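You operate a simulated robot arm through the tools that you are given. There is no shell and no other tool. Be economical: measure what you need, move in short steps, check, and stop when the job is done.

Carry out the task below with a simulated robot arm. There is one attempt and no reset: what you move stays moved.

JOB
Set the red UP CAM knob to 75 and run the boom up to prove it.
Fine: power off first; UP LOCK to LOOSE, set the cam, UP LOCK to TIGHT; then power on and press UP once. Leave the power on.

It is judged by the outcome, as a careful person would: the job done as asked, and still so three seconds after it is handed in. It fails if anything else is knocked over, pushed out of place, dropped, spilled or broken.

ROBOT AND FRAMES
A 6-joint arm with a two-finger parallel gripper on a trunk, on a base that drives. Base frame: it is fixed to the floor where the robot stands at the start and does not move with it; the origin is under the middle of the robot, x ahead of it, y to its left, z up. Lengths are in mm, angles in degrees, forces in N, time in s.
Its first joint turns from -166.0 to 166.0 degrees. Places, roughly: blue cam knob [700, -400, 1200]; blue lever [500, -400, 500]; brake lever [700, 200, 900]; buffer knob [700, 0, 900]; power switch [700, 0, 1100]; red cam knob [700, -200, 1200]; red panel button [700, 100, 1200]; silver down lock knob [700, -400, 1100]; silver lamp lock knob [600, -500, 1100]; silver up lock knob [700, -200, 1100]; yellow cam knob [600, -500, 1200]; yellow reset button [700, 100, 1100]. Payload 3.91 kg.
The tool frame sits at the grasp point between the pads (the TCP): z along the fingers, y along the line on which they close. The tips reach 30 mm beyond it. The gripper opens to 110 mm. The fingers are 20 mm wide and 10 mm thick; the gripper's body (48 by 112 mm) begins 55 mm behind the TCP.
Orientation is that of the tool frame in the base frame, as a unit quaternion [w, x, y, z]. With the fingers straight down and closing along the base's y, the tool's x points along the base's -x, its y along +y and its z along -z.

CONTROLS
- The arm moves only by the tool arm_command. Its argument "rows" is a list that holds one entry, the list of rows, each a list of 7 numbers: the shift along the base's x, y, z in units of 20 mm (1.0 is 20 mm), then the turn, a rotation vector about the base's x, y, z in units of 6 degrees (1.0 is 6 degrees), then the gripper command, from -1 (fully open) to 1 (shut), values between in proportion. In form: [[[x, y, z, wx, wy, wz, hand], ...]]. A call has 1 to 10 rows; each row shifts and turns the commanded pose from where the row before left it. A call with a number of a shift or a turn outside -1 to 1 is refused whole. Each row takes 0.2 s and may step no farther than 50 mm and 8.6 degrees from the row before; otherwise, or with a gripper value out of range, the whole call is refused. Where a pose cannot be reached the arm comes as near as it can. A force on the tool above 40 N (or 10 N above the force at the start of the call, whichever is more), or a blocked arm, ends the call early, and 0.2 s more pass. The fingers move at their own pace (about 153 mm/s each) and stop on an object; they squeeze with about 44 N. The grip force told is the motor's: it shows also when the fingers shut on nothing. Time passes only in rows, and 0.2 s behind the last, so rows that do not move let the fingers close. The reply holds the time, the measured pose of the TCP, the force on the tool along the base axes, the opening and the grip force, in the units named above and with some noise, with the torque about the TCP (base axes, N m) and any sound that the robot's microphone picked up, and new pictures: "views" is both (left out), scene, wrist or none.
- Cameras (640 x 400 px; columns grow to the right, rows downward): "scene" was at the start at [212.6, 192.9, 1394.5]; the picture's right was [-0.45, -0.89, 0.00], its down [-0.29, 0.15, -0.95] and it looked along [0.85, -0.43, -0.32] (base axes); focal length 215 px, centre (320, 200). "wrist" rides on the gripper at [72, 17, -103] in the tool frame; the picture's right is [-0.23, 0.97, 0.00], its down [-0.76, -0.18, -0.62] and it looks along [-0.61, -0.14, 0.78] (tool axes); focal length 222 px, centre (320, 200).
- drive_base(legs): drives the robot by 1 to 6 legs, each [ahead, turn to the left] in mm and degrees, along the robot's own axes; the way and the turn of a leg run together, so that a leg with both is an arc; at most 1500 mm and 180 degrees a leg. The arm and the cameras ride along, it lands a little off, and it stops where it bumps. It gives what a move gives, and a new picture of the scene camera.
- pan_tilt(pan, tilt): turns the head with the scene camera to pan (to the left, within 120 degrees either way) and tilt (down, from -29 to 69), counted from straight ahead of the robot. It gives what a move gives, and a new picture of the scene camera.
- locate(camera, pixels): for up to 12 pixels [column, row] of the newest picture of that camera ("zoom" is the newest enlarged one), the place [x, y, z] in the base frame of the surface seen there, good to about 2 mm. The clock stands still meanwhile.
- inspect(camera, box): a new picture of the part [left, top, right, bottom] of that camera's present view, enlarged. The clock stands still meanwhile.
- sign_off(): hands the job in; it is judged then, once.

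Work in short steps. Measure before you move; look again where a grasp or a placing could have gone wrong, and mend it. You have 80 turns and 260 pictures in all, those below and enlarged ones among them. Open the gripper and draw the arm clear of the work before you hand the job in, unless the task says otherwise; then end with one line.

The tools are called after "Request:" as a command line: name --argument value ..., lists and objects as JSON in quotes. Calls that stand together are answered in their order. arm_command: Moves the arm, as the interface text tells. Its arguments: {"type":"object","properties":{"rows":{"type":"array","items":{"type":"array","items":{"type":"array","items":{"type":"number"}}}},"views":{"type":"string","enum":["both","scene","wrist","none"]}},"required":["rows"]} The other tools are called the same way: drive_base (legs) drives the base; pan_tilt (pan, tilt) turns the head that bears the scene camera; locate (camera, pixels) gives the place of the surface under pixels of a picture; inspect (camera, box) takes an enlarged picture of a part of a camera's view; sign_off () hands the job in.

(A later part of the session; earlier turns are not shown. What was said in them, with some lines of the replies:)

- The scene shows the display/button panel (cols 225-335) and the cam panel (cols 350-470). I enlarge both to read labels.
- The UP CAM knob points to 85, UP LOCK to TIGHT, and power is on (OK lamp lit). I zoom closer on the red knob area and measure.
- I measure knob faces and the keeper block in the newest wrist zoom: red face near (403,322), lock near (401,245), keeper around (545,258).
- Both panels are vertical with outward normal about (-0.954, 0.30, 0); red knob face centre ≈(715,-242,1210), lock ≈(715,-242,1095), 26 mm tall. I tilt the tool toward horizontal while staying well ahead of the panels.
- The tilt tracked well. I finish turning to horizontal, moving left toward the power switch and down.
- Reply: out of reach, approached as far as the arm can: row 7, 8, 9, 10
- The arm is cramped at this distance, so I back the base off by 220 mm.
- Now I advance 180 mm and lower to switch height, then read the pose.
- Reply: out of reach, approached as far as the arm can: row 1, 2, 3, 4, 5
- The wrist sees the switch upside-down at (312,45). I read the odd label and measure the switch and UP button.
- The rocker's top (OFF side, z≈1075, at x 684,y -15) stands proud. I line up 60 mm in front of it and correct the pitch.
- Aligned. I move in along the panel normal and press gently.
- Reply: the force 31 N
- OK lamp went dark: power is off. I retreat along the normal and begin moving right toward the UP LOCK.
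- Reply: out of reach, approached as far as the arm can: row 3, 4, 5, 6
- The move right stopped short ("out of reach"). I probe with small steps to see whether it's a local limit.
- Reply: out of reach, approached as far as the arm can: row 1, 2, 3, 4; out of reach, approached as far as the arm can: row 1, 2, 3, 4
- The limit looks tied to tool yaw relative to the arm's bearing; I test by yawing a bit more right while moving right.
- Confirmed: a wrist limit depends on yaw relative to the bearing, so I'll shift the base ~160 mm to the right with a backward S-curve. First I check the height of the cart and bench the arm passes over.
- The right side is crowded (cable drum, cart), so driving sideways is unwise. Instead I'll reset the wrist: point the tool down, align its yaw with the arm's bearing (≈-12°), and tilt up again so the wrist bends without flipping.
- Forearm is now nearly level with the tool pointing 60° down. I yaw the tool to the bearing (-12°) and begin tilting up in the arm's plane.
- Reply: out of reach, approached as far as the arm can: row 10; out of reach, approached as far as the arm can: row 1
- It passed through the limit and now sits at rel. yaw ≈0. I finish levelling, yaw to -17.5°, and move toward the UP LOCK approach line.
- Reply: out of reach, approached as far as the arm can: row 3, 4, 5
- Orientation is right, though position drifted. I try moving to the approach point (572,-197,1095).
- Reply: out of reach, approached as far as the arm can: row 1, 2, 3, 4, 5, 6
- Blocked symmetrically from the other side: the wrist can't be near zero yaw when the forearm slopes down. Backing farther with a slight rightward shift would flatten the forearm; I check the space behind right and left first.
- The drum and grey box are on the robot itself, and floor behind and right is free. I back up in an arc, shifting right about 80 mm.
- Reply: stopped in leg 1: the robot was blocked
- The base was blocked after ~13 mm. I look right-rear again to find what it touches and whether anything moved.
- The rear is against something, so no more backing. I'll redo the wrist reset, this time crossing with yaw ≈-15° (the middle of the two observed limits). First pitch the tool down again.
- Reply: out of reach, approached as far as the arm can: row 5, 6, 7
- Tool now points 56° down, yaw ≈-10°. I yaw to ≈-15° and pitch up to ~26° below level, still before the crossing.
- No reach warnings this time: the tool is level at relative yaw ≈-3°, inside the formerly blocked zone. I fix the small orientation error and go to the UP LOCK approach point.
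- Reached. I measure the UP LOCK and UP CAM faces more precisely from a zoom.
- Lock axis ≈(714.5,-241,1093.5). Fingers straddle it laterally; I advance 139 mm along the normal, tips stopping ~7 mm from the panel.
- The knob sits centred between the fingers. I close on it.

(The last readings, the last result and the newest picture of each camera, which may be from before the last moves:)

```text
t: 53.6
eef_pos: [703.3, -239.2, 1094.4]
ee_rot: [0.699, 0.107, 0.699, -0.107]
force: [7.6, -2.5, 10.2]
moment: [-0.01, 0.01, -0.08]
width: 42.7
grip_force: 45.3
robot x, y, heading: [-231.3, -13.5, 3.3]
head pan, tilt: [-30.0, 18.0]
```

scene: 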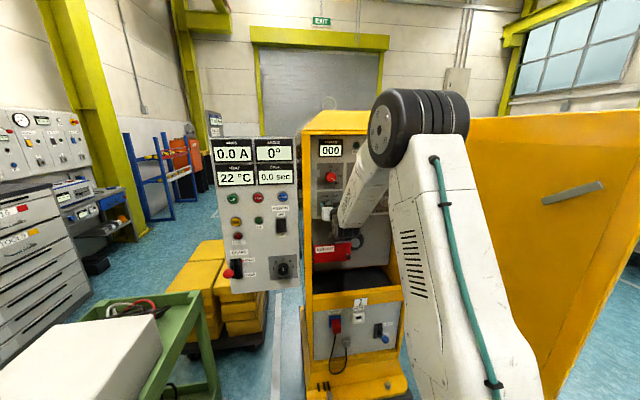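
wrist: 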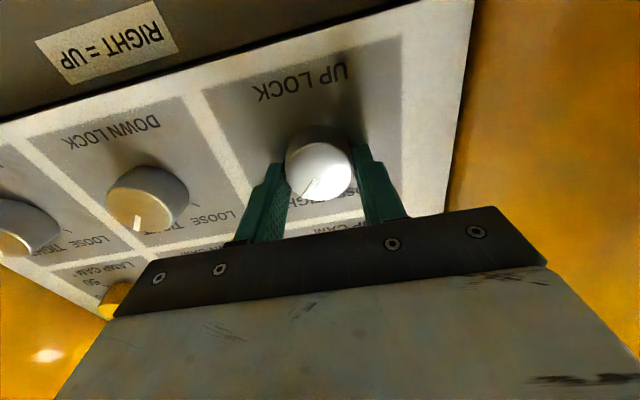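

Gripped at 42.7 mm. I turn counter-clockwise (seen from the front) 30° and check.

Request:
arm_command --rows '[[[0, 0, 0, -0.954, 0.3, 0, 1], [0, 0, 0, -0.954, 0.3, 0, 1], [0, 0, 0, -0.954, 0.3, 0, 1], [0, 0, 0, -0.954, 0.3, 0, 1], [0, 0, 0, -0.954, 0.3, 0, 1]]]' --views "wrist"

```text
t: 54.8
eef_pos: [704.4, -238.5, 1094.5]
ee_rot: [0.647, -0.079, 0.703, -0.285]
force: [14.9, 10.5, 19.5]
moment: [-0.08, -0.3, 0.53]
width: 43.0
grip_force: 44.8
robot x, y, heading: [-230.2, -8.8, 2.9]
head pan, tilt: [-30.0, 18.0]
```

wrist: 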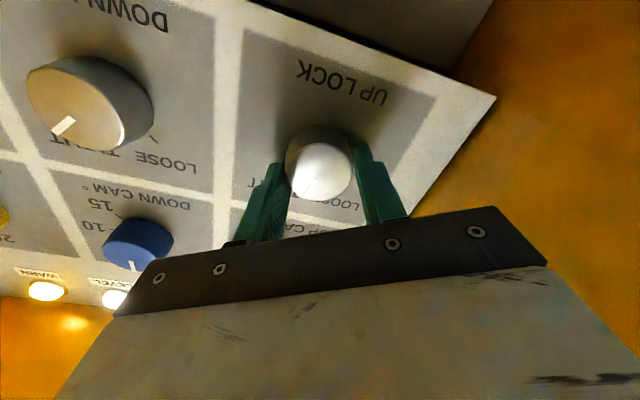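

The knob turns with the gripper (pointer stays near (302,185)). I continue.

Request:
arm_command --rows '[[[0, 0, 0, -0.954, 0.3, 0, 1], [0, 0, 0, -0.954, 0.3, 0, 1], [0, 0, 0, -0.954, 0.3, 0, 1], [0, 0, 0, -0.954, 0.3, 0, 1], [0, 0, 0, -0.954, 0.3, 0, 1]]]' --views "none"

Request:
arm_command --rows '[[[0, 0, 0, -0.954, 0.3, 0, 1], [0, 0, 0, -0.954, 0.3, 0, 1], [0, 0, 0, -0.954, 0.3, 0, 1], [0, 0, 0, -0.954, 0.3, 0, 1], [0, 0, 0, -0.954, 0.3, 0, 1]]]' --views "wrist"

```text
t: 56.0
eef_pos: [703.4, -237.1, 1093.2]
ee_rot: [0.551, -0.257, 0.66, -0.443]
force: [27.3, 11.1, 16.7]
moment: [-0.16, -0.53, 0.67]
width: 43.0
grip_force: 44.7
robot x, y, heading: [-231.6, -14.0, 3.4]
head pan, tilt: [-30.0, 18.0]
```

```text
t: 57.2
eef_pos: [704.6, -236.0, 1092.1]
ee_rot: [0.417, -0.42, 0.57, -0.57]
force: [24.5, 20.9, 8.4]
moment: [0.09, -0.04, 0.94]
width: 43.1
grip_force: 45.1
robot x, y, heading: [-232.0, -10.8, 3.2]
head pan, tilt: [-30.0, 18.0]
```

wrist: 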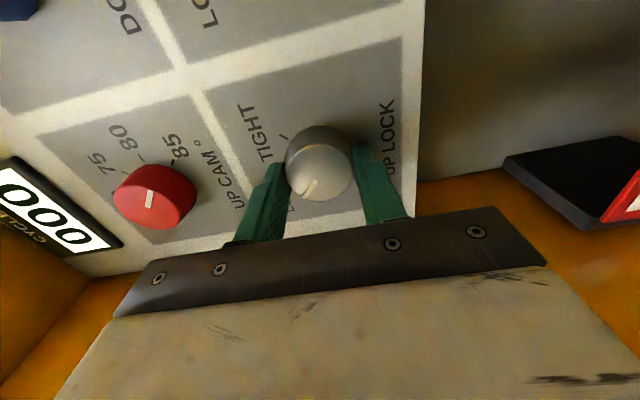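

UP LOCK now points to LOOSE. I open, retreat, and roll back to horizontal while moving up to the UP CAM height.

Request:
arm_command --rows '[[[0, 0, 0, 0, 0, 0, -0.27], [0, 0, 0, 0, 0, 0, -0.27], [-0.954, 0.3, 0, 0, 0, 0, -0.27], [-0.954, 0.3, 0, 0, 0, 0, -0.27], [-0.954, 0.3, 0, 0, 0, 0, -0.27], [-0.954, 0.3, 0, 0, 0, 0, -0.27], [-0.954, 0.3, 0, 0, 0, 0, -0.27], [-0.954, 0.3, 0, 0, 0, 0, -0.27], [-0.954, 0.3, 0, 0, 0, 0, -0.27]]]' --views "wrist"

Request:
arm_command --rows '[[[0, 0, 0.58, 0.954, -0.3, 0, -0.27], [0, 0, 0.58, 0.954, -0.3, 0, -0.27], [0, 0, 0.58, 0.954, -0.3, 0, -0.27], [0, 0, 0.58, 0.954, -0.3, 0, -0.27], [0, 0, 0.58, 0.954, -0.3, 0, -0.27], [0, 0, 0.58, 0.954, -0.3, 0, -0.27], [0, 0, 0.58, 0.954, -0.3, 0, -0.27], [0, 0, 0.58, 0.954, -0.3, 0, -0.27], [0, 0, 0.58, 0.954, -0.3, 0, -0.27], [0, 0, 0.58, 0.954, -0.3, 0, -0.27]]]' --views "none"

Request:
arm_command --rows '[[[0, 0, 0, 0.954, -0.3, 0, -0.27], [0, 0, 0, 0.954, -0.3, 0, -0.27], [0, 0, 0, 0.954, -0.3, 0, -0.27], [0, 0, 0, 0.954, -0.3, 0, -0.27], [0, 0, 0, 0.954, -0.3, 0, -0.27]]]' --views "both"

```text
t: 59.2
eef_pos: [568.1, -197.9, 1093.5]
ee_rot: [0.417, -0.418, 0.571, -0.571]
force: [-0.3, 0.5, -0.4]
moment: [-0.04, 0.0, 0.0]
width: 70.0
grip_force: 0.0
robot x, y, heading: [-231.4, -6.3, 2.9]
head pan, tilt: [-30.0, 18.0]
```

wrist: 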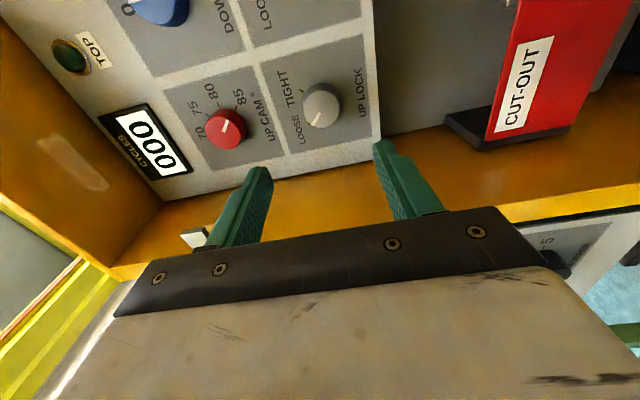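

```text
t: 61.4
eef_pos: [570.6, -196.9, 1208.7]
ee_rot: [0.646, -0.077, 0.704, -0.283]
force: [-0.1, -0.7, -0.3]
moment: [-0.02, 0.0, -0.01]
width: 70.2
grip_force: 0.2
robot x, y, heading: [-229.0, -13.9, 3.1]
head pan, tilt: [-30.0, 18.0]
```

```text
t: 62.6
eef_pos: [569.8, -196.2, 1209.5]
ee_rot: [0.699, 0.106, 0.7, -0.105]
force: [-0.2, -0.6, -0.7]
moment: [0.01, -0.02, 0.03]
width: 69.8
grip_force: 0.0
robot x, y, heading: [-230.4, -9.3, 3.0]
head pan, tilt: [-30.0, 18.0]
```

scene: 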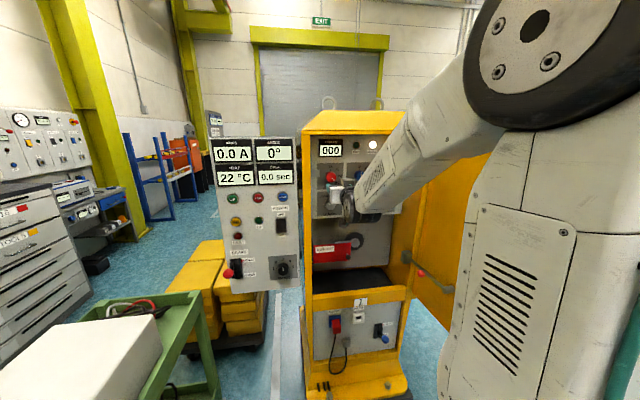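
wrist: 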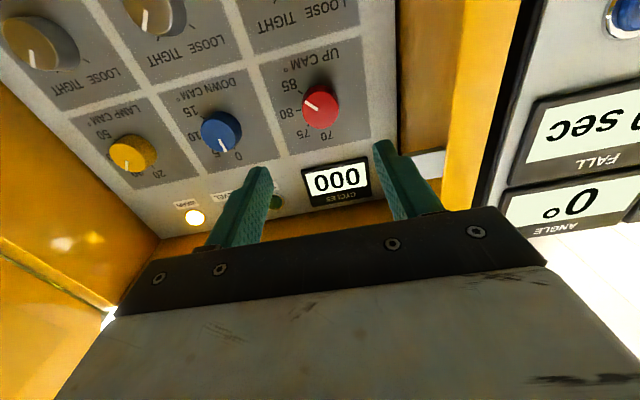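

UP CAM knob is at (320,107), fingers around it. The keeper tab on the left wall limits the gripper body, so I pre-roll 30° CCW; also I verify the knob face and keeper positions.

Request:
locate --camera "wrist" --pixels '[[304, 107], [320, 107], [336, 107], [320, 92], [320, 122], [418, 160], [440, 155], [430, 175]]'

Request:
arm_command --rows '[[[0, 0, 0, -0.954, 0.3, 0, -0.27], [0, 0, 0, -0.954, 0.3, 0, -0.27], [0, 0, 0, -0.954, 0.3, 0, -0.27], [0, 0, 0, -0.954, 0.3, 0, -0.27], [0, 0, 0, -0.954, 0.3, 0, -0.27]]]' --views "wrist"

```text
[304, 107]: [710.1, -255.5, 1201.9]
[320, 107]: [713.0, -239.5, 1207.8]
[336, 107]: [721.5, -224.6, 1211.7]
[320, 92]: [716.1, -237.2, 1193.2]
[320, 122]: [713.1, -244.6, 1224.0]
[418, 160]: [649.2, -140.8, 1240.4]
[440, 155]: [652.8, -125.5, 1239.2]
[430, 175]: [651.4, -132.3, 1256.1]
```

```text
t: 63.8
eef_pos: [569.1, -197.2, 1209.3]
ee_rot: [0.646, -0.078, 0.704, -0.285]
force: [-1.0, -0.5, 0.3]
moment: [0.0, 0.0, 0.01]
width: 69.9
grip_force: 0.1
robot x, y, heading: [-231.7, -11.8, 2.9]
head pan, tilt: [-30.0, 18.0]
```

wrist: 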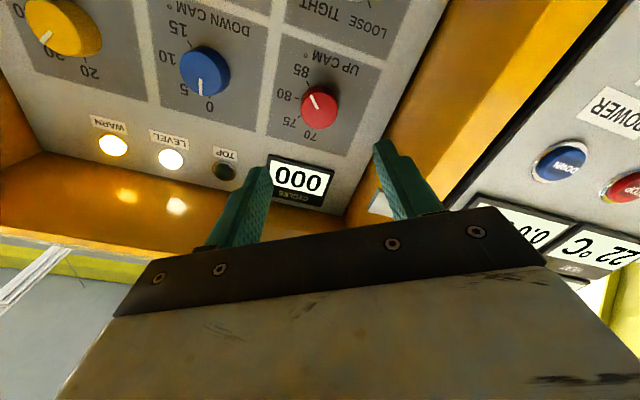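

I advance onto the red knob (axis ≈(714.5,-240.5,1209.5)).

Request:
arm_command --rows '[[[0.964, -0.287, 0, 0, 0, 0, -0.27], [0.964, -0.287, 0, 0, 0, 0, -0.27], [0.964, -0.287, 0, 0, 0, 0, -0.27], [0.964, -0.287, 0, 0, 0, 0, -0.27], [0.964, -0.287, 0, 0, 0, 0, -0.27], [0.964, -0.287, 0, 0, 0, 0, -0.27], [0.964, -0.287, 0, 0, 0, 0, -0.27]]]' --views "both"

```text
t: 65.4
eef_pos: [705.4, -237.8, 1209.8]
ee_rot: [0.647, -0.078, 0.703, -0.284]
force: [-0.6, -0.2, 0.0]
moment: [0.01, 0.04, 0.04]
width: 69.9
grip_force: 0.0
robot x, y, heading: [-228.0, -8.4, 2.8]
head pan, tilt: [-30.0, 18.0]
```

scene: 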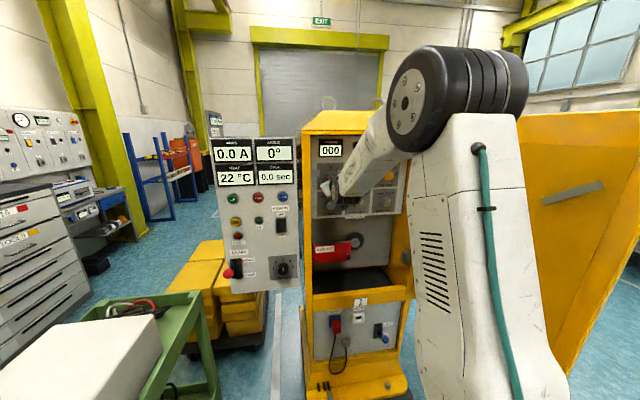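
wrist: 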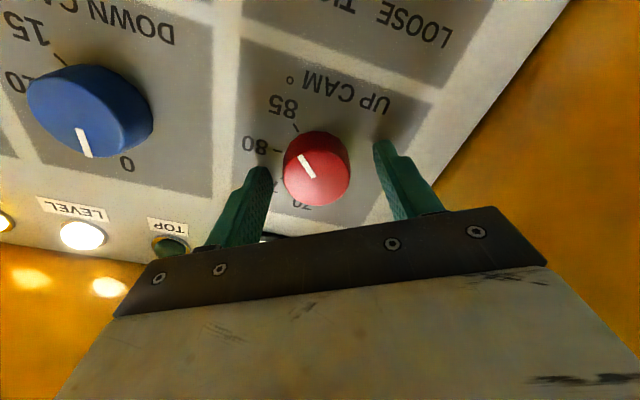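

Centred; pointer aligned with the 85 tick. I close and turn 90° CCW (75 is two 45° steps away).

Request:
arm_command --rows '[[[0, 0, 0, 0, 0, 0, 1], [0, 0, 0, 0, 0, 0, 1], [0, 0, 0, 0, 0, 0, 1], [0, 0, 0, -0.954, 0.3, 0, 1], [0, 0, 0, -0.954, 0.3, 0, 1], [0, 0, 0, -0.954, 0.3, 0, 1], [0, 0, 0, -0.954, 0.3, 0, 1], [0, 0, 0, -0.954, 0.3, 0, 1]]]' --views "wrist"

Request:
arm_command --rows '[[[0, 0, 0, -0.954, 0.3, 0, 1], [0, 0, 0, -0.954, 0.3, 0, 1], [0, 0, 0, -0.954, 0.3, 0, 1], [0, 0, 0, -0.954, 0.3, 0, 1], [0, 0, 0, -0.954, 0.3, 0, 1]]]' --views "wrist"

```text
t: 67.2
eef_pos: [704.7, -239.3, 1211.6]
ee_rot: [0.555, -0.25, 0.66, -0.44]
force: [-6.2, -3.9, 0.4]
moment: [-0.04, -0.01, -0.61]
width: 42.9
grip_force: 45.0
robot x, y, heading: [-232.6, -9.9, 3.0]
head pan, tilt: [-30.0, 18.0]
stopped in row 8: the force on the tool passed its limit at 40 N (the readings are from after the stop); the commanded pose is now the measured one
```

wrist: 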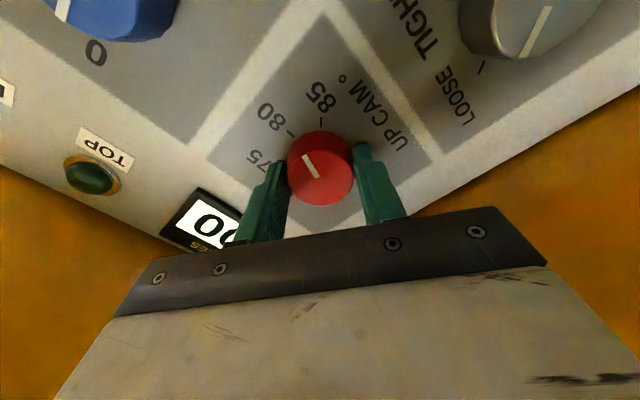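

```text
t: 68.4
eef_pos: [705.6, -238.6, 1212.3]
ee_rot: [0.422, -0.414, 0.573, -0.568]
force: [-6.2, -9.3, 1.3]
moment: [0.03, 0.01, -0.45]
width: 42.4
grip_force: 45.2
robot x, y, heading: [-232.5, -14.9, 2.9]
head pan, tilt: [-30.0, 18.0]
```

wrist: 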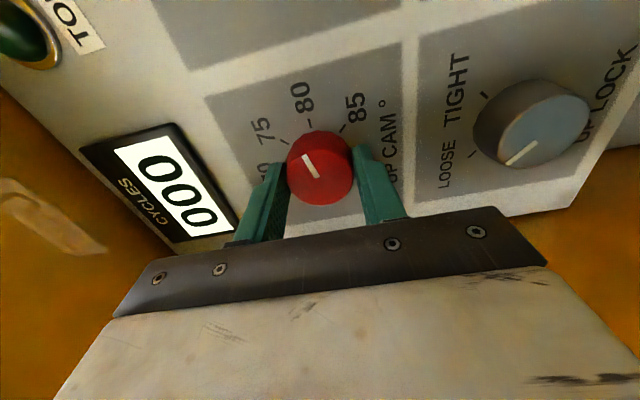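

Turned about 60° so far, pointer between 80 and 75; the lock reads LOOSE. I turn the remaining 30°.

Request:
arm_command --rows '[[[0, 0, 0, -0.954, 0.3, 0, 1], [0, 0, 0, -0.954, 0.3, 0, 1], [0, 0, 0, -0.954, 0.3, 0, 1], [0, 0, 0, -0.954, 0.3, 0, 1], [0, 0, 0, -0.954, 0.3, 0, 1]]]' --views "wrist"

Request:
inspect --camera "wrist" --box '[240, 60, 400, 220]'

```text
t: 69.6
eef_pos: [705.1, -239.8, 1212.6]
ee_rot: [-0.261, 0.549, -0.445, 0.658]
force: [-16.5, -3.0, 1.7]
moment: [0.05, 0.27, 0.24]
width: 42.8
grip_force: 44.8
robot x, y, heading: [-229.7, -9.5, 3.1]
head pan, tilt: [-30.0, 18.0]
```

wrist: 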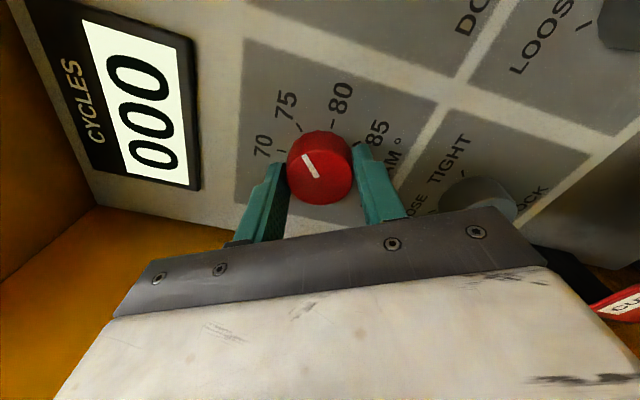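

```text
2.50 times, centred on (320, 140) of wrist
```

zoom: 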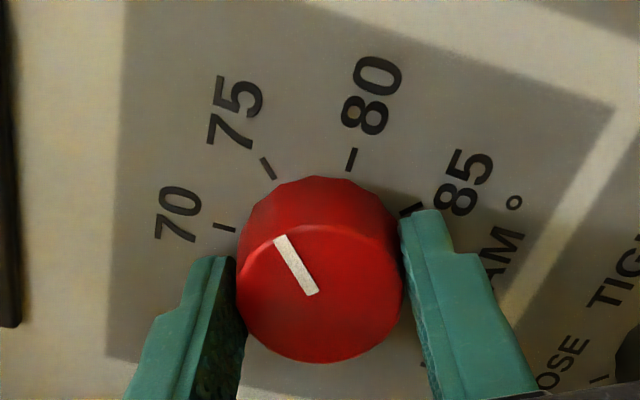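

The pointer is parallel to the 75 tick. I release, retreat and inspect the setting.

Request:
arm_command --rows '[[[0, 0, 0, 0, 0, 0, -0.27], [0, 0, 0, 0, 0, 0, -0.27], [-0.954, 0.3, 0, 0, 0, 0, -0.27], [-0.954, 0.3, 0, 0, 0, 0, -0.27], [-0.954, 0.3, 0, 0, 0, 0, -0.27], [-0.954, 0.3, 0, 0, 0, 0, -0.27], [-0.954, 0.3, 0, 0, 0, 0, -0.27], [-0.954, 0.3, 0, 0, 0, 0, -0.27], [-0.954, 0.3, 0, 0, 0, 0, -0.27]]]' --views "wrist"

Request:
inspect --camera "wrist" --box '[240, 40, 400, 200]'

Request:
inspect --camera "scene" --box '[310, 130, 410, 220]'

```text
t: 71.6
eef_pos: [570.8, -195.8, 1209.0]
ee_rot: [-0.262, 0.548, -0.446, 0.658]
force: [0.1, 0.5, 0.1]
moment: [0.03, -0.02, 0.0]
width: 70.1
grip_force: 0.0
robot x, y, heading: [-231.5, -11.2, 3.0]
head pan, tilt: [-30.0, 18.0]
```

wrist: 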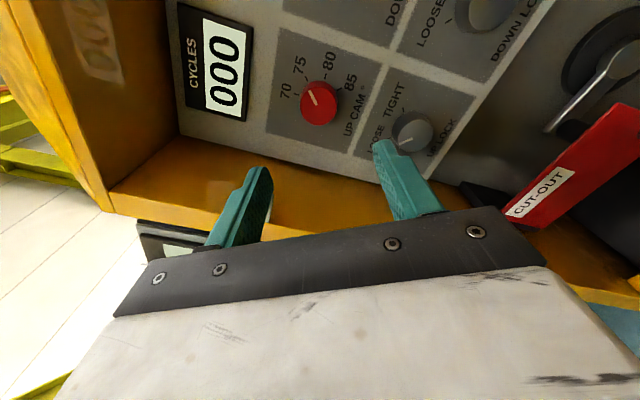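

```text
2.50 times, centred on (320, 120) of wrist
```

zoom: 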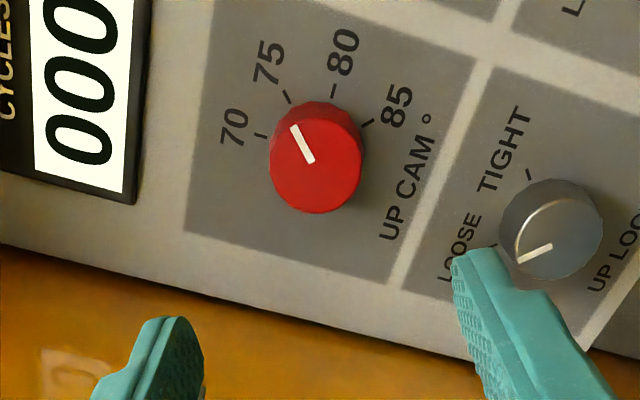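

```text
4.44 times, centred on (360, 175) of scene
```

zoom: 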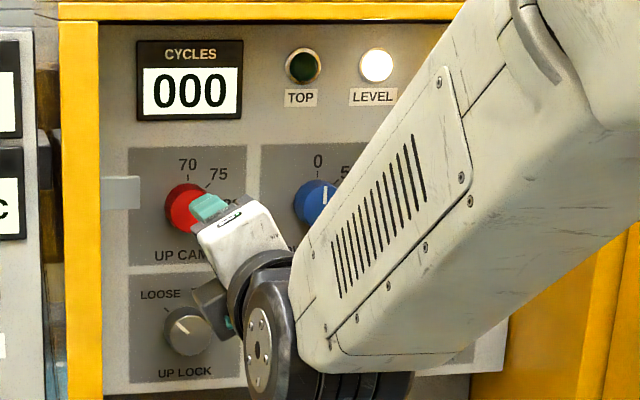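

UP CAM is on 75. I move down to the UP LOCK and advance onto it.

Request:
arm_command --rows '[[[0, 0, -0.96, 0, 0, 0, -0.27], [0, 0, -0.96, 0, 0, 0, -0.27], [0, 0, -0.96, 0, 0, 0, -0.27], [0, 0, -0.96, 0, 0, 0, -0.27], [0, 0, -0.96, 0, 0, 0, -0.27], [0, 0, -0.96, 0, 0, 0, -0.27]]]' --views "none"

Request:
arm_command --rows '[[[0.951, -0.299, 0, 0, 0, 0, -0.27], [0.951, -0.299, 0, 0, 0, 0, -0.27], [0.951, -0.299, 0, 0, 0, 0, -0.27], [0.951, -0.299, 0, 0, 0, 0, -0.27], [0.951, -0.299, 0, 0, 0, 0, -0.27], [0.951, -0.299, 0, 0, 0, 0, -0.27], [0.951, -0.299, 0, 0, 0, 0, -0.27]]]' --views "wrist"

```text
t: 73.0
eef_pos: [571.7, -195.9, 1095.6]
ee_rot: [-0.261, 0.548, -0.445, 0.658]
force: [-0.4, -0.7, 0.4]
moment: [0.03, -0.03, 0.02]
width: 70.1
grip_force: 0.0
robot x, y, heading: [-231.5, -8.7, 3.0]
head pan, tilt: [-30.0, 18.0]
```

```text
t: 74.6
eef_pos: [704.3, -239.6, 1095.2]
ee_rot: [-0.261, 0.548, -0.445, 0.658]
force: [0.4, -0.4, 0.1]
moment: [-0.01, 0.02, -0.01]
width: 69.8
grip_force: 0.1
robot x, y, heading: [-230.0, -10.8, 3.3]
head pan, tilt: [-30.0, 18.0]
```

wrist: 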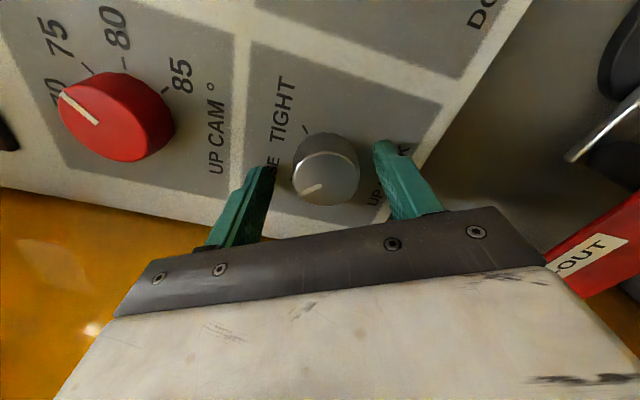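

Aligned (knob ~2 mm low, so I nudge down). I close and turn clockwise toward TIGHT.

Request:
arm_command --rows '[[[0, 0, -0.1, 0, 0, 0, 1], [0, 0, 0, 0, 0, 0, 1], [0, 0, 0, 0, 0, 0, 1], [0, 0, 0, 0.954, -0.3, 0, 1], [0, 0, 0, 0.954, -0.3, 0, 1], [0, 0, 0, 0.954, -0.3, 0, 1], [0, 0, 0, 0.954, -0.3, 0, 1], [0, 0, 0, 0.954, -0.3, 0, 1]]]' --views "none"

Request:
arm_command --rows '[[[0, 0, 0, 0.954, -0.3, 0, 1], [0, 0, 0, 0.954, -0.3, 0, 1], [0, 0, 0, 0.954, -0.3, 0, 1], [0, 0, 0, 0.954, -0.3, 0, 1], [0, 0, 0, 0.954, -0.3, 0, 1]]]' --views "wrist"

```text
t: 76.4
eef_pos: [704.6, -240.4, 1092.1]
ee_rot: [0.422, -0.413, 0.574, -0.567]
force: [-15.5, -12.7, -20.9]
moment: [0.2, 0.69, -0.1]
width: 42.5
grip_force: 45.1
robot x, y, heading: [-231.0, -8.6, 3.1]
head pan, tilt: [-30.0, 18.0]
```

```text
t: 77.6
eef_pos: [704.5, -240.1, 1092.8]
ee_rot: [0.554, -0.252, 0.661, -0.439]
force: [-4.9, -8.8, -32.3]
moment: [0.16, 0.57, 0.28]
width: 42.4
grip_force: 44.9
robot x, y, heading: [-227.1, -14.2, 3.3]
head pan, tilt: [-30.0, 18.0]
```

wrist: 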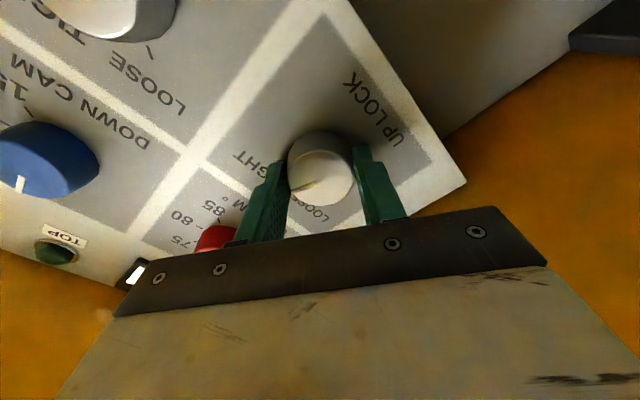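

Turned 60°; the pointer follows. I ease the sideways load slightly and finish the last 30°.

Request:
arm_command --rows '[[[0, -0.02, -0.06, 0.954, -0.3, 0, 1], [0, 0, 0, 0.954, -0.3, 0, 1], [0, 0, 0, 0.954, -0.3, 0, 1], [0, 0, 0, 0.954, -0.3, 0, 1], [0, 0, 0, 0.954, -0.3, 0, 1]]]' --views "wrist"

Request:
inspect --camera "wrist" --box '[240, 60, 400, 220]'

```text
t: 78.8
eef_pos: [705.0, -238.6, 1093.1]
ee_rot: [0.649, -0.072, 0.703, -0.281]
force: [-12.4, 0.9, -22.9]
moment: [-0.75, 0.52, 0.18]
width: 42.9
grip_force: 44.9
robot x, y, heading: [-230.4, -12.9, 3.0]
head pan, tilt: [-30.0, 18.0]
```

wrist: 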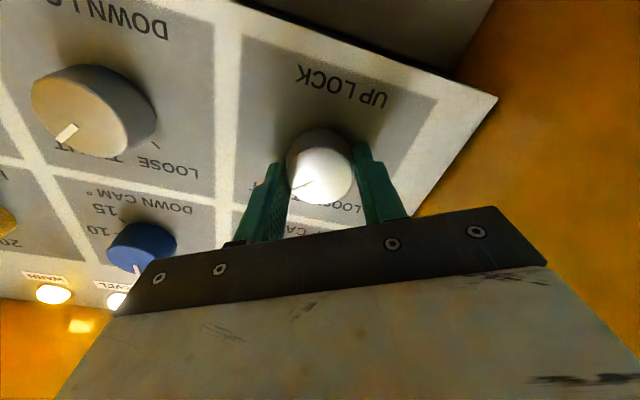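

```text
2.50 times, centred on (320, 140) of wrist
```

zoom: 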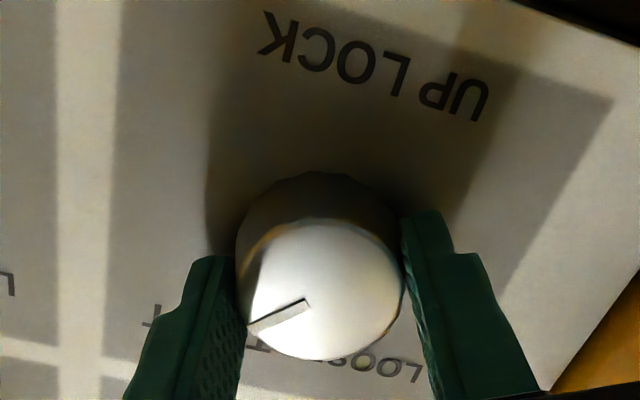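

The reaction torque rose, probably the end stop. I release, retreat and compare with the other TIGHT knobs.

Request:
arm_command --rows '[[[0, 0, 0, 0, 0, 0, -0.27], [0, 0, 0, 0, 0, 0, -0.27], [-0.954, 0.3, 0, 0, 0, 0, -0.27], [-0.954, 0.3, 0, 0, 0, 0, -0.27], [-0.954, 0.3, 0, 0, 0, 0, -0.27], [-0.954, 0.3, 0, 0, 0, 0, -0.27], [-0.954, 0.3, 0, 0, 0, 0, -0.27], [-0.954, 0.3, 0, 0, 0, 0, -0.27], [-0.954, 0.3, 0, 0, 0, 0, -0.27]]]' --views "wrist"

Request:
inspect --camera "wrist" --box '[160, 20, 400, 180]'

Request:
inspect --camera "scene" --box '[310, 130, 410, 220]'

```text
t: 80.8
eef_pos: [571.2, -193.7, 1093.8]
ee_rot: [0.649, -0.072, 0.703, -0.282]
force: [0.1, -0.9, 0.2]
moment: [0.0, -0.01, -0.01]
width: 70.1
grip_force: 0.1
robot x, y, heading: [-231.3, -10.0, 3.0]
head pan, tilt: [-30.0, 18.0]
```

wrist: 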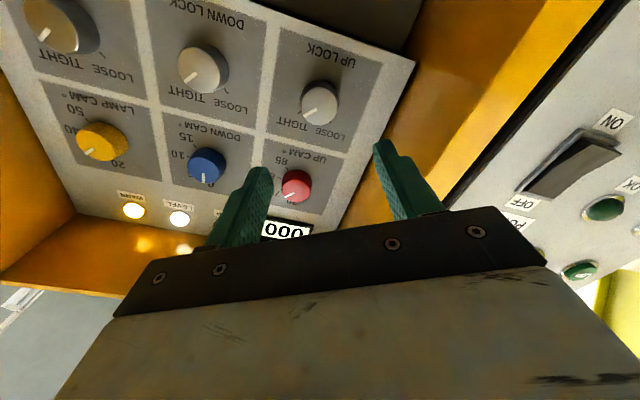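

```text
2.50 times, centred on (280, 100) of wrist
```

zoom: 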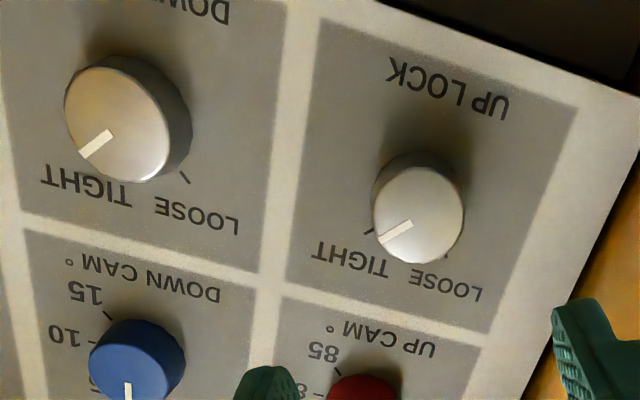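

```text
4.44 times, centred on (360, 175) of scene
```

zoom: 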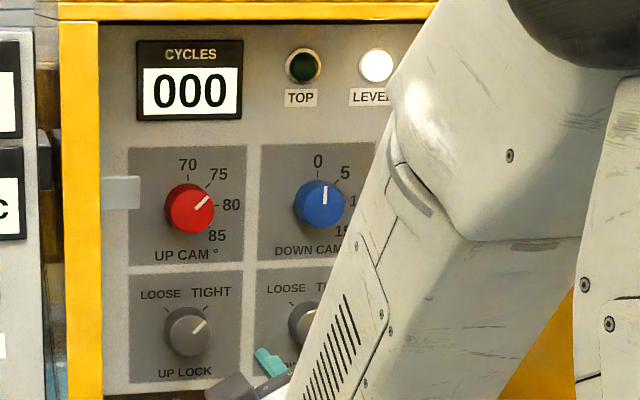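

UP CAM reads 75 and UP LOCK is on TIGHT. Now I back off, close the fingers, and go to the ON (lower) half of the power rocker.

Request:
arm_command --rows '[[[-0.715, 0.225, 0, 0, 0, 0, 1], [-0.715, 0.225, 0, 0, 0, 0, 1], [0.306, 0.974, -0.27, 0.954, -0.3, 0, 1], [0.306, 0.974, -0.27, 0.954, -0.3, 0, 1], [0.306, 0.974, -0.27, 0.954, -0.3, 0, 1], [0.306, 0.974, -0.27, 0.954, -0.3, 0, 1], [0.306, 0.974, -0.27, 0.954, -0.3, 0, 1]]]' --views "none"

Request:
arm_command --rows '[[[0.306, 0.974, -0.27, 0, 0, 0, 1], [0.306, 0.974, -0.27, 0, 0, 0, 1], [0.306, 0.974, -0.27, 0, 0, 0, 1], [0.306, 0.974, -0.27, 0, 0, 0, 1], [0.306, 0.974, -0.27, 0, 0, 0, 1]]]' --views "both"

```text
t: 82.4
eef_pos: [572.8, -89.5, 1067.1]
ee_rot: [0.699, 0.113, 0.698, -0.103]
force: [0.8, -0.1, -0.1]
moment: [0.01, 0.01, 0.01]
width: 0.0
grip_force: 37.7
robot x, y, heading: [-230.9, -12.2, 2.9]
head pan, tilt: [-30.0, 18.0]
```

```text
t: 83.6
eef_pos: [603.4, 7.9, 1038.9]
ee_rot: [0.699, 0.112, 0.698, -0.105]
force: [0.9, -0.2, 0.6]
moment: [0.01, 0.02, 0.02]
width: 0.1
grip_force: 37.4
robot x, y, heading: [-231.8, -10.7, 3.1]
head pan, tilt: [-30.0, 18.0]
```

scene: 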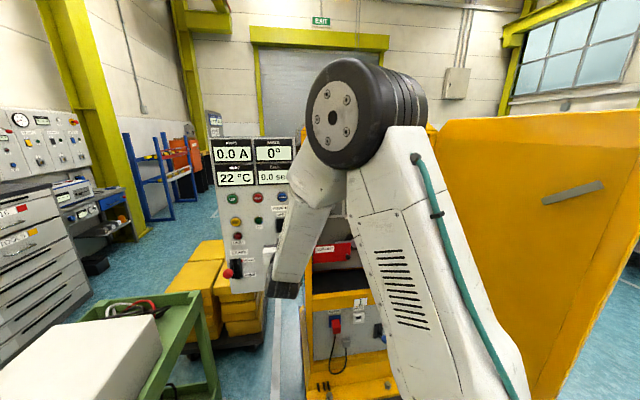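
wrist: 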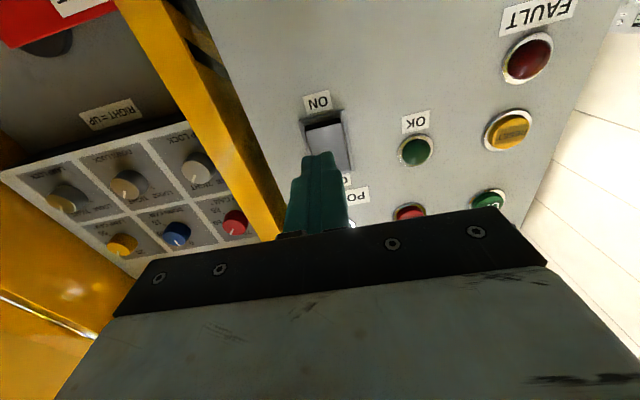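

I measure the rocker's protruding lower half at (325,135) before pressing.

Request:
locate --camera "wrist" --pixels '[[322, 130], [326, 140], [310, 135], [340, 135], [324, 122], [317, 104]]'

```text
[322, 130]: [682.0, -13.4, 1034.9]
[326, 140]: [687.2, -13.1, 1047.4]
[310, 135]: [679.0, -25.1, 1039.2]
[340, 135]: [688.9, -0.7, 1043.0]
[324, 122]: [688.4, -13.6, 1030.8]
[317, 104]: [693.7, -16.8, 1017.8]
```

Target is (682,-13,1038). I advance and press.

Request:
arm_command --rows '[[[0.8, -0.22, 0, 0, 0, 0, 1], [0.8, -0.22, 0, 0, 0, 0, 1], [0.8, -0.22, 0, 0, 0, 0, 1], [0.2, -0.06, 0, 0, 0, 0, 1], [0.15, -0.047, 0, 0, 0, 0, 1], [0.15, -0.047, 0, 0, 0, 0, 1]]]' --views "both"

```text
t: 84.9
eef_pos: [657.6, -7.6, 1038.7]
ee_rot: [0.699, 0.111, 0.699, -0.104]
force: [-23.2, 4.6, 5.8]
moment: [-0.02, -0.45, -0.09]
width: 0.0
grip_force: 37.7
robot x, y, heading: [-230.9, -14.1, 2.9]
head pan, tilt: [-30.0, 18.0]
stopped in row 6: the force on the tool passed its limit at 48 N (the readings are from after the stop); the commanded pose is now the measured one
```

scene: 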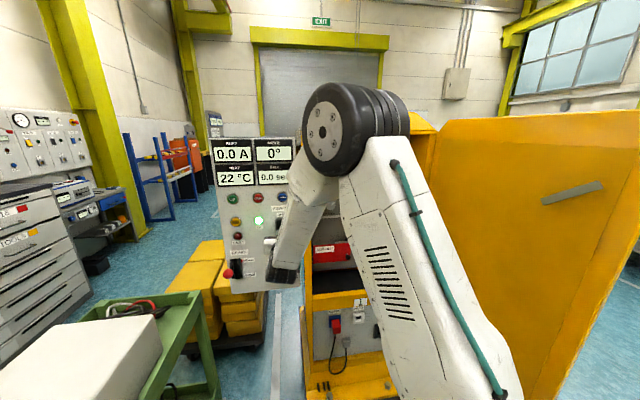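
wrist: 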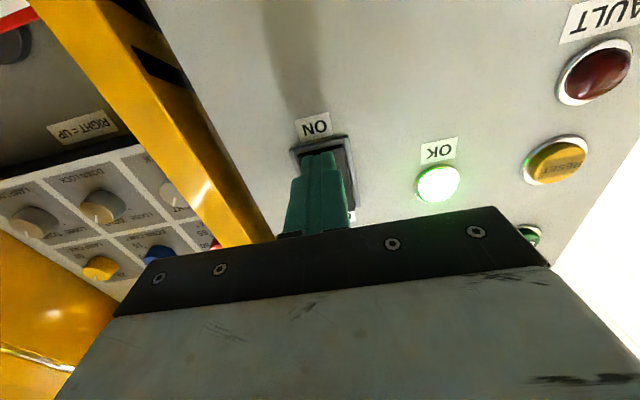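

OK lamp is lit: power on. I retreat and move up-left to a point 50 mm in front of the UP button (≈733,135,1168).

Request:
arm_command --rows '[[[-0.88, 0.276, 0, 0, 0, 0, 1], [-0.88, 0.276, 0, 0, 0, 0, 1], [-0.88, 0.276, 0, 0, 0, 0, 1]]]' --views "none"

Request:
arm_command --rows '[[[0.32, 0.94, 0.81, 0, 0, 0, 1], [0.32, 0.94, 0.81, 0, 0, 0, 1], [0.32, 0.94, 0.81, 0, 0, 0, 1], [0.32, 0.94, 0.81, 0, 0, 0, 1], [0.32, 0.94, 0.81, 0, 0, 0, 1], [0.32, 0.94, 0.81, 0, 0, 0, 1], [0.32, 0.94, 0.81, 0, 0, 0, 1], [0.32, 0.94, 0.81, 0, 0, 0, 1]]]' --views "both"

```text
t: 85.7
eef_pos: [605.3, 7.7, 1037.3]
ee_rot: [0.698, 0.113, 0.699, -0.105]
force: [-0.1, -0.1, -0.4]
moment: [-0.01, -0.02, 0.01]
width: 0.1
grip_force: 37.8
robot x, y, heading: [-231.1, -9.9, 2.9]
head pan, tilt: [-30.0, 18.0]
```

```text
t: 87.5
eef_pos: [655.8, 159.5, 1166.9]
ee_rot: [0.698, 0.113, 0.699, -0.104]
force: [1.0, -0.2, -0.8]
moment: [0.0, 0.0, 0.03]
width: 0.1
grip_force: 37.5
robot x, y, heading: [-230.7, -17.1, 3.1]
head pan, tilt: [-30.0, 18.0]
```

scene: 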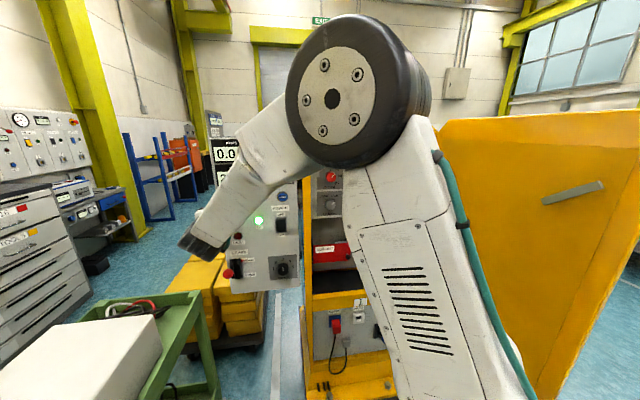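
wrist: 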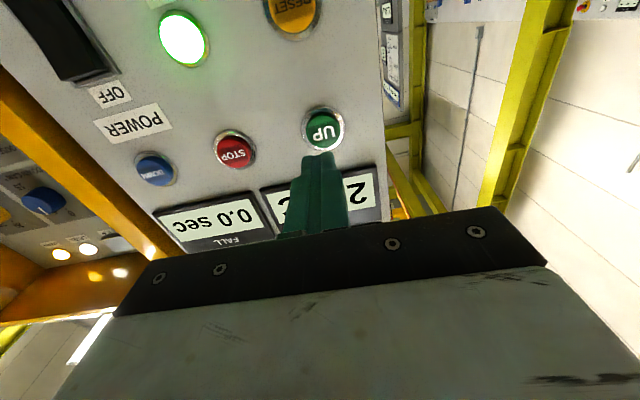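

I confirm the button centre at (323,130).

Request:
locate --camera "wrist" --pixels '[[323, 131], [308, 131], [338, 131], [323, 115], [323, 145]]'

```text
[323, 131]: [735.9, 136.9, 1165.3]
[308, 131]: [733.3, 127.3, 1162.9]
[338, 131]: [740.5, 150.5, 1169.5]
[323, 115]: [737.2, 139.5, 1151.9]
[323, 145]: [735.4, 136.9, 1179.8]
```

I press UP: advance 48 mm then a few small steps, then back off in a following call.

Request:
arm_command --rows '[[[0.8, -0.21, 0, 0, 0, 0, 1], [0.8, -0.21, 0, 0, 0, 0, 1], [0.75, -0.2, 0, 0, 0, 0, 1], [0.2, -0.06, 0, 0, 0, 0, 1], [0.15, -0.047, 0, 0, 0, 0, 1], [0.15, -0.047, 0, 0, 0, 0, 1]]]' --views "both"

```text
t: 88.9
eef_pos: [713.6, 144.1, 1167.5]
ee_rot: [0.698, 0.113, 0.699, -0.105]
force: [-19.3, -0.3, -1.5]
moment: [-0.03, 0.03, -0.15]
width: 0.1
grip_force: 37.9
robot x, y, heading: [-234.2, -12.1, 3.2]
head pan, tilt: [-30.0, 18.0]
heard: click
```

scene: 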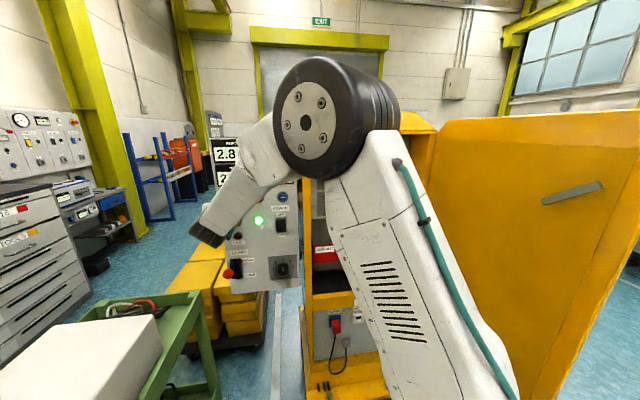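
wrist: 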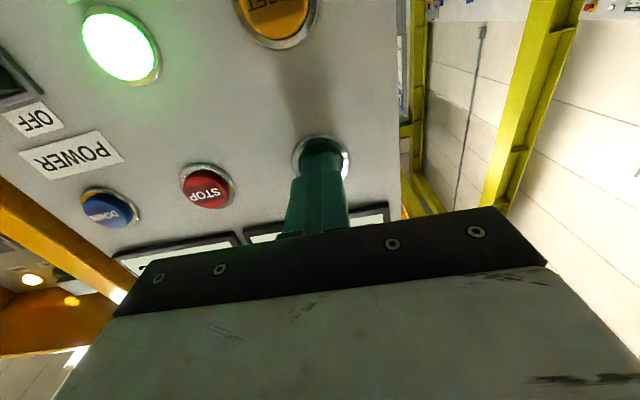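

A click and the ammeter shows 2.8: the motor runs. I back off along the normal and move right/away to reveal the displays.

Request:
arm_command --rows '[[[-0.95, 0.3, 0, 0, 0, 0, 1], [-0.95, 0.3, 0, 0, 0, 0, 1], [-0.95, 0.3, 0, 0, 0, 0, 1], [-0.95, 0.3, 0, 0, 0, 0, 1], [-0.95, 0.3, 0, 0, 0, 0, 1], [-0.95, 0.3, 0, 0, 0, 0, 1], [-0.95, 0, -0.8, 0, 0, 0, 1], [-0.8, 0, -0.8, 0, 0, 0, 1]]]' --views "both"

```text
t: 90.7
eef_pos: [564.2, 181.4, 1135.9]
ee_rot: [0.698, 0.113, 0.699, -0.104]
force: [-1.1, 0.6, -0.8]
moment: [0.0, 0.01, 0.01]
width: 0.0
grip_force: 37.8
robot x, y, heading: [-230.2, -5.9, 3.3]
head pan, tilt: [-30.0, 18.0]
```

scene: 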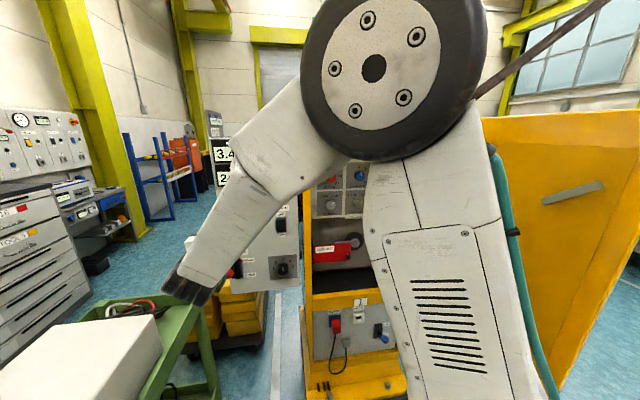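
wrist: 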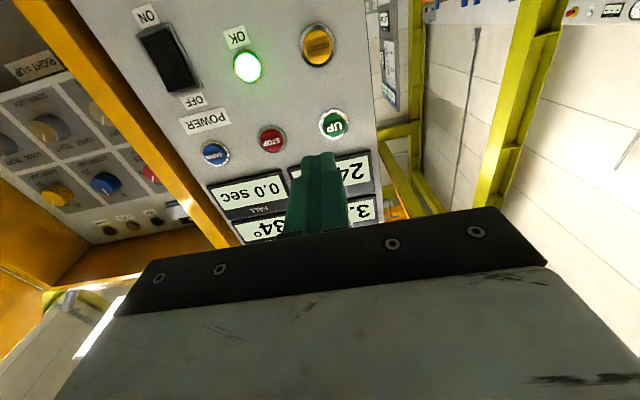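

The angle display shows ~34° and rising. I draw the arm clear to the right and open the gripper while it runs.

Request:
arm_command --rows '[[[-0.5, -0.9, 0, 0, 0, 0, 0], [-0.5, -0.9, 0, 0, 0, 0, -1], [-0.5, -0.9, 0, 0, 0, 0, -1], [0, -0.9, 0, 0, 0, 0, -1], [0, -0.9, 0, 0, 0, 0, -1], [0, -0.9, 0, 0, 0, 0, -1], [0, -0.9, 0, 0, 0, 0, -1], [0, -0.9, 0, 0, 0, 0, -1], [0, -0.9, 0, 0, 0, 0, -1], [0, -0.9, 0, 0, 0, 0, -1]]]' --views "both"

```text
t: 92.9
eef_pos: [534.8, -1.5, 1135.3]
ee_rot: [0.698, 0.113, 0.699, -0.104]
force: [-0.5, 0.4, 1.0]
moment: [-0.01, 0.01, -0.02]
width: 109.8
grip_force: 0.1
robot x, y, heading: [-233.2, -13.4, 3.2]
head pan, tilt: [-30.0, 18.0]
```

scene: 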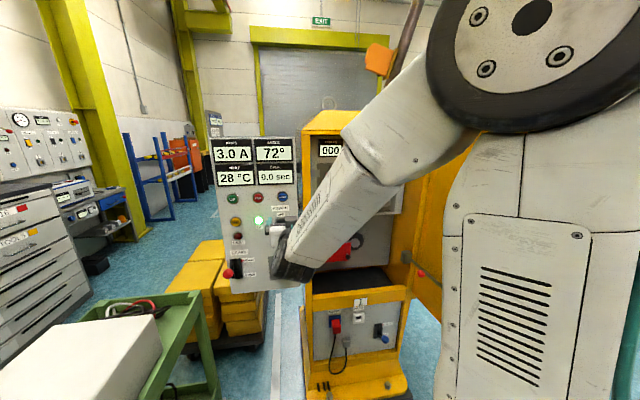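
wrist: 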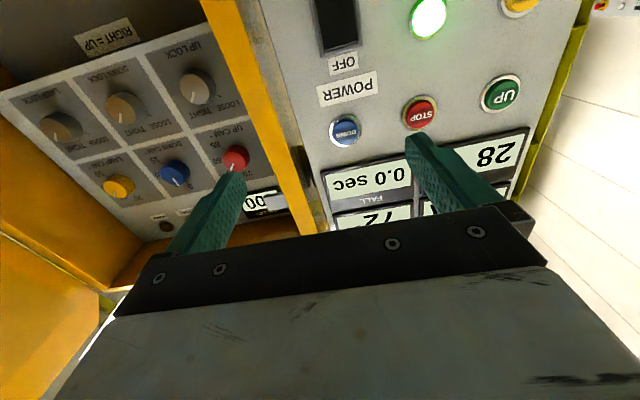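

Angle is 72° and still running. I wait a couple of seconds and read it.

Request:
arm_command --rows '[[[-0.5, 0, 0, 0, 0, 0, -1], [-0.5, 0, 0, 0, 0, 0, -1], [0, 0, 0, 0, 0, 0, -1], [0, 0, 0, 0, 0, 0, -1], [0, 0, 0, 0, 0, 0, -1], [0, 0, 0, 0, 0, 0, -1], [0, 0, 0, 0, 0, 0, -1], [0, 0, 0, 0, 0, 0, -1], [0, 0, 0, 0, 0, 0, -1], [0, 0, 0, 0, 0, 0, -1]]]' --views "both"

Request:
inspect --camera "scene" --box '[200, 125, 380, 295]'

```text
t: 95.1
eef_pos: [513.6, -1.3, 1135.7]
ee_rot: [0.698, 0.113, 0.699, -0.104]
force: [0.6, 0.0, 1.3]
moment: [0.0, 0.0, -0.02]
width: 109.7
grip_force: 0.2
robot x, y, heading: [-232.8, -10.4, 3.2]
head pan, tilt: [-30.0, 18.0]
```

scene: 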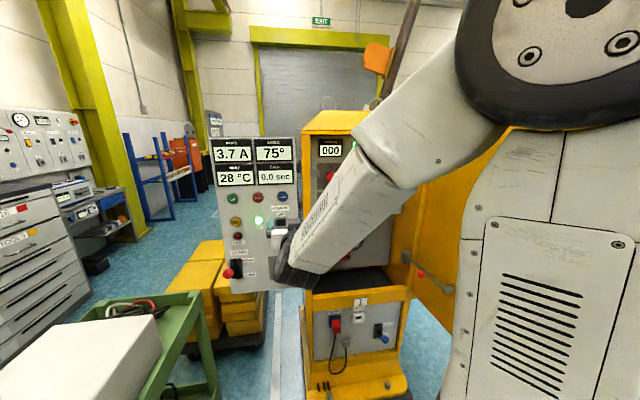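
wrist: 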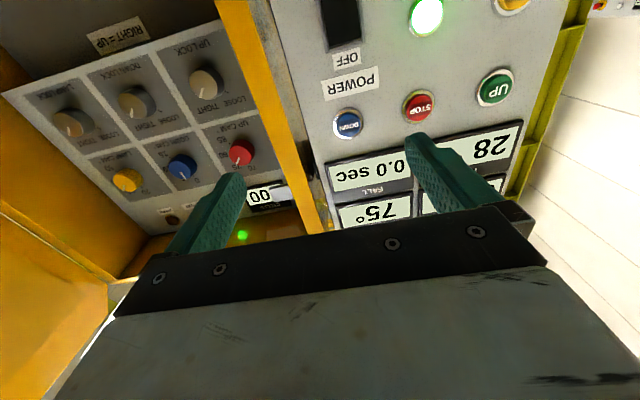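

```text
2.35 times, centred on (290, 210) of scene
```

zoom: 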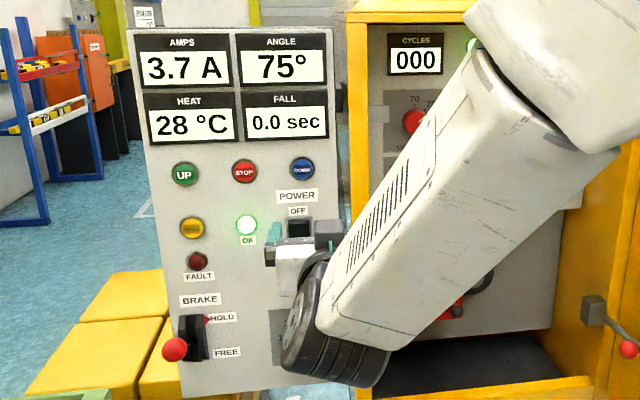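

Angle reads 75° and the TOP lamp is lit. I wait a little more to confirm it holds.

Request:
arm_command --rows '[[[-0.5, 0, 0, 0, 0, 0, -1], [-0.5, 0, 0, 0, 0, 0, -1], [0, 0, 0, 0, 0, 0, -1], [0, 0, 0, 0, 0, 0, -1], [0, 0, 0, 0, 0, 0, -1], [0, 0, 0, 0, 0, 0, -1], [0, 0, 0, 0, 0, 0, -1], [0, 0, 0, 0, 0, 0, -1], [0, 0, 0, 0, 0, 0, -1], [0, 0, 0, 0, 0, 0, -1]]]' --views "both"

Request:
inspect --camera "scene" --box '[200, 125, 380, 295]'

Request:
inspect --camera "wrist" --box '[0, 20, 320, 220]'

```text
t: 97.3
eef_pos: [493.8, 0.1, 1135.9]
ee_rot: [0.698, 0.113, 0.699, -0.104]
force: [-0.5, -0.2, 0.7]
moment: [-0.01, -0.02, 0.0]
width: 110.0
grip_force: 0.0
robot x, y, heading: [-229.9, -10.5, 3.0]
head pan, tilt: [-30.0, 18.0]
```

scene: 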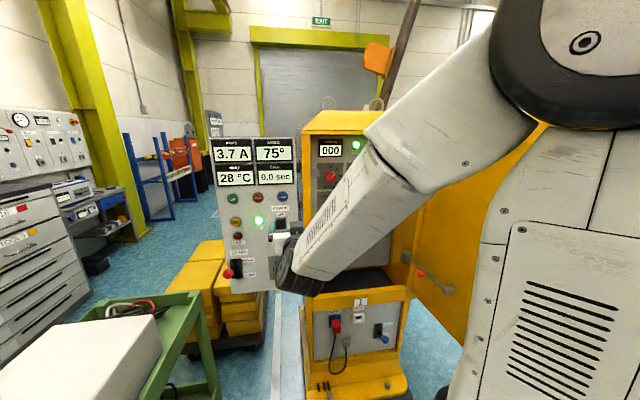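
wrist: 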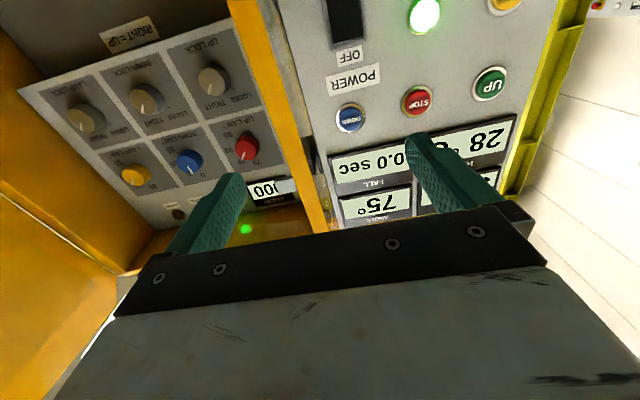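

```text
2.35 times, centred on (290, 210) of scene
```

zoom: 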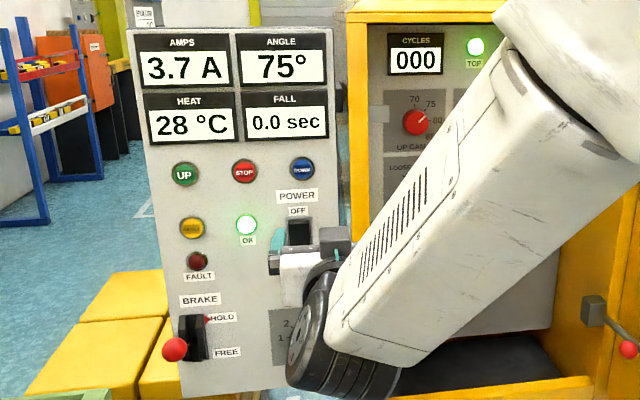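

```text
2.00 times, centred on (160, 120) of wrist
```

zoom: 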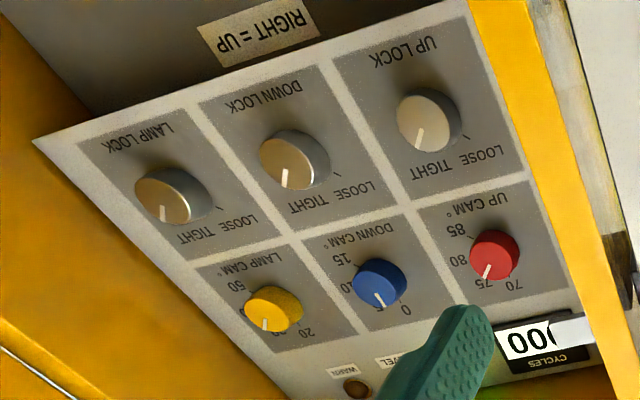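

The boom holds at 75° with TOP and OK lit and no fault. UP CAM is on 75, UP LOCK on TIGHT, power is on, and the arm is clear with the gripper open, so I hand it in.

Request:
sign_off

```text
The job is handed in.
```

The UP CAM is set to 75 and UP LOCK is back on TIGHT. Power is on, and one press of UP ran the boom to 75°, where it held with TOP and OK lit and no fault; while repositioning, the robot's base was blocked once by something I couldn't identify, and I saw nothing displaced.
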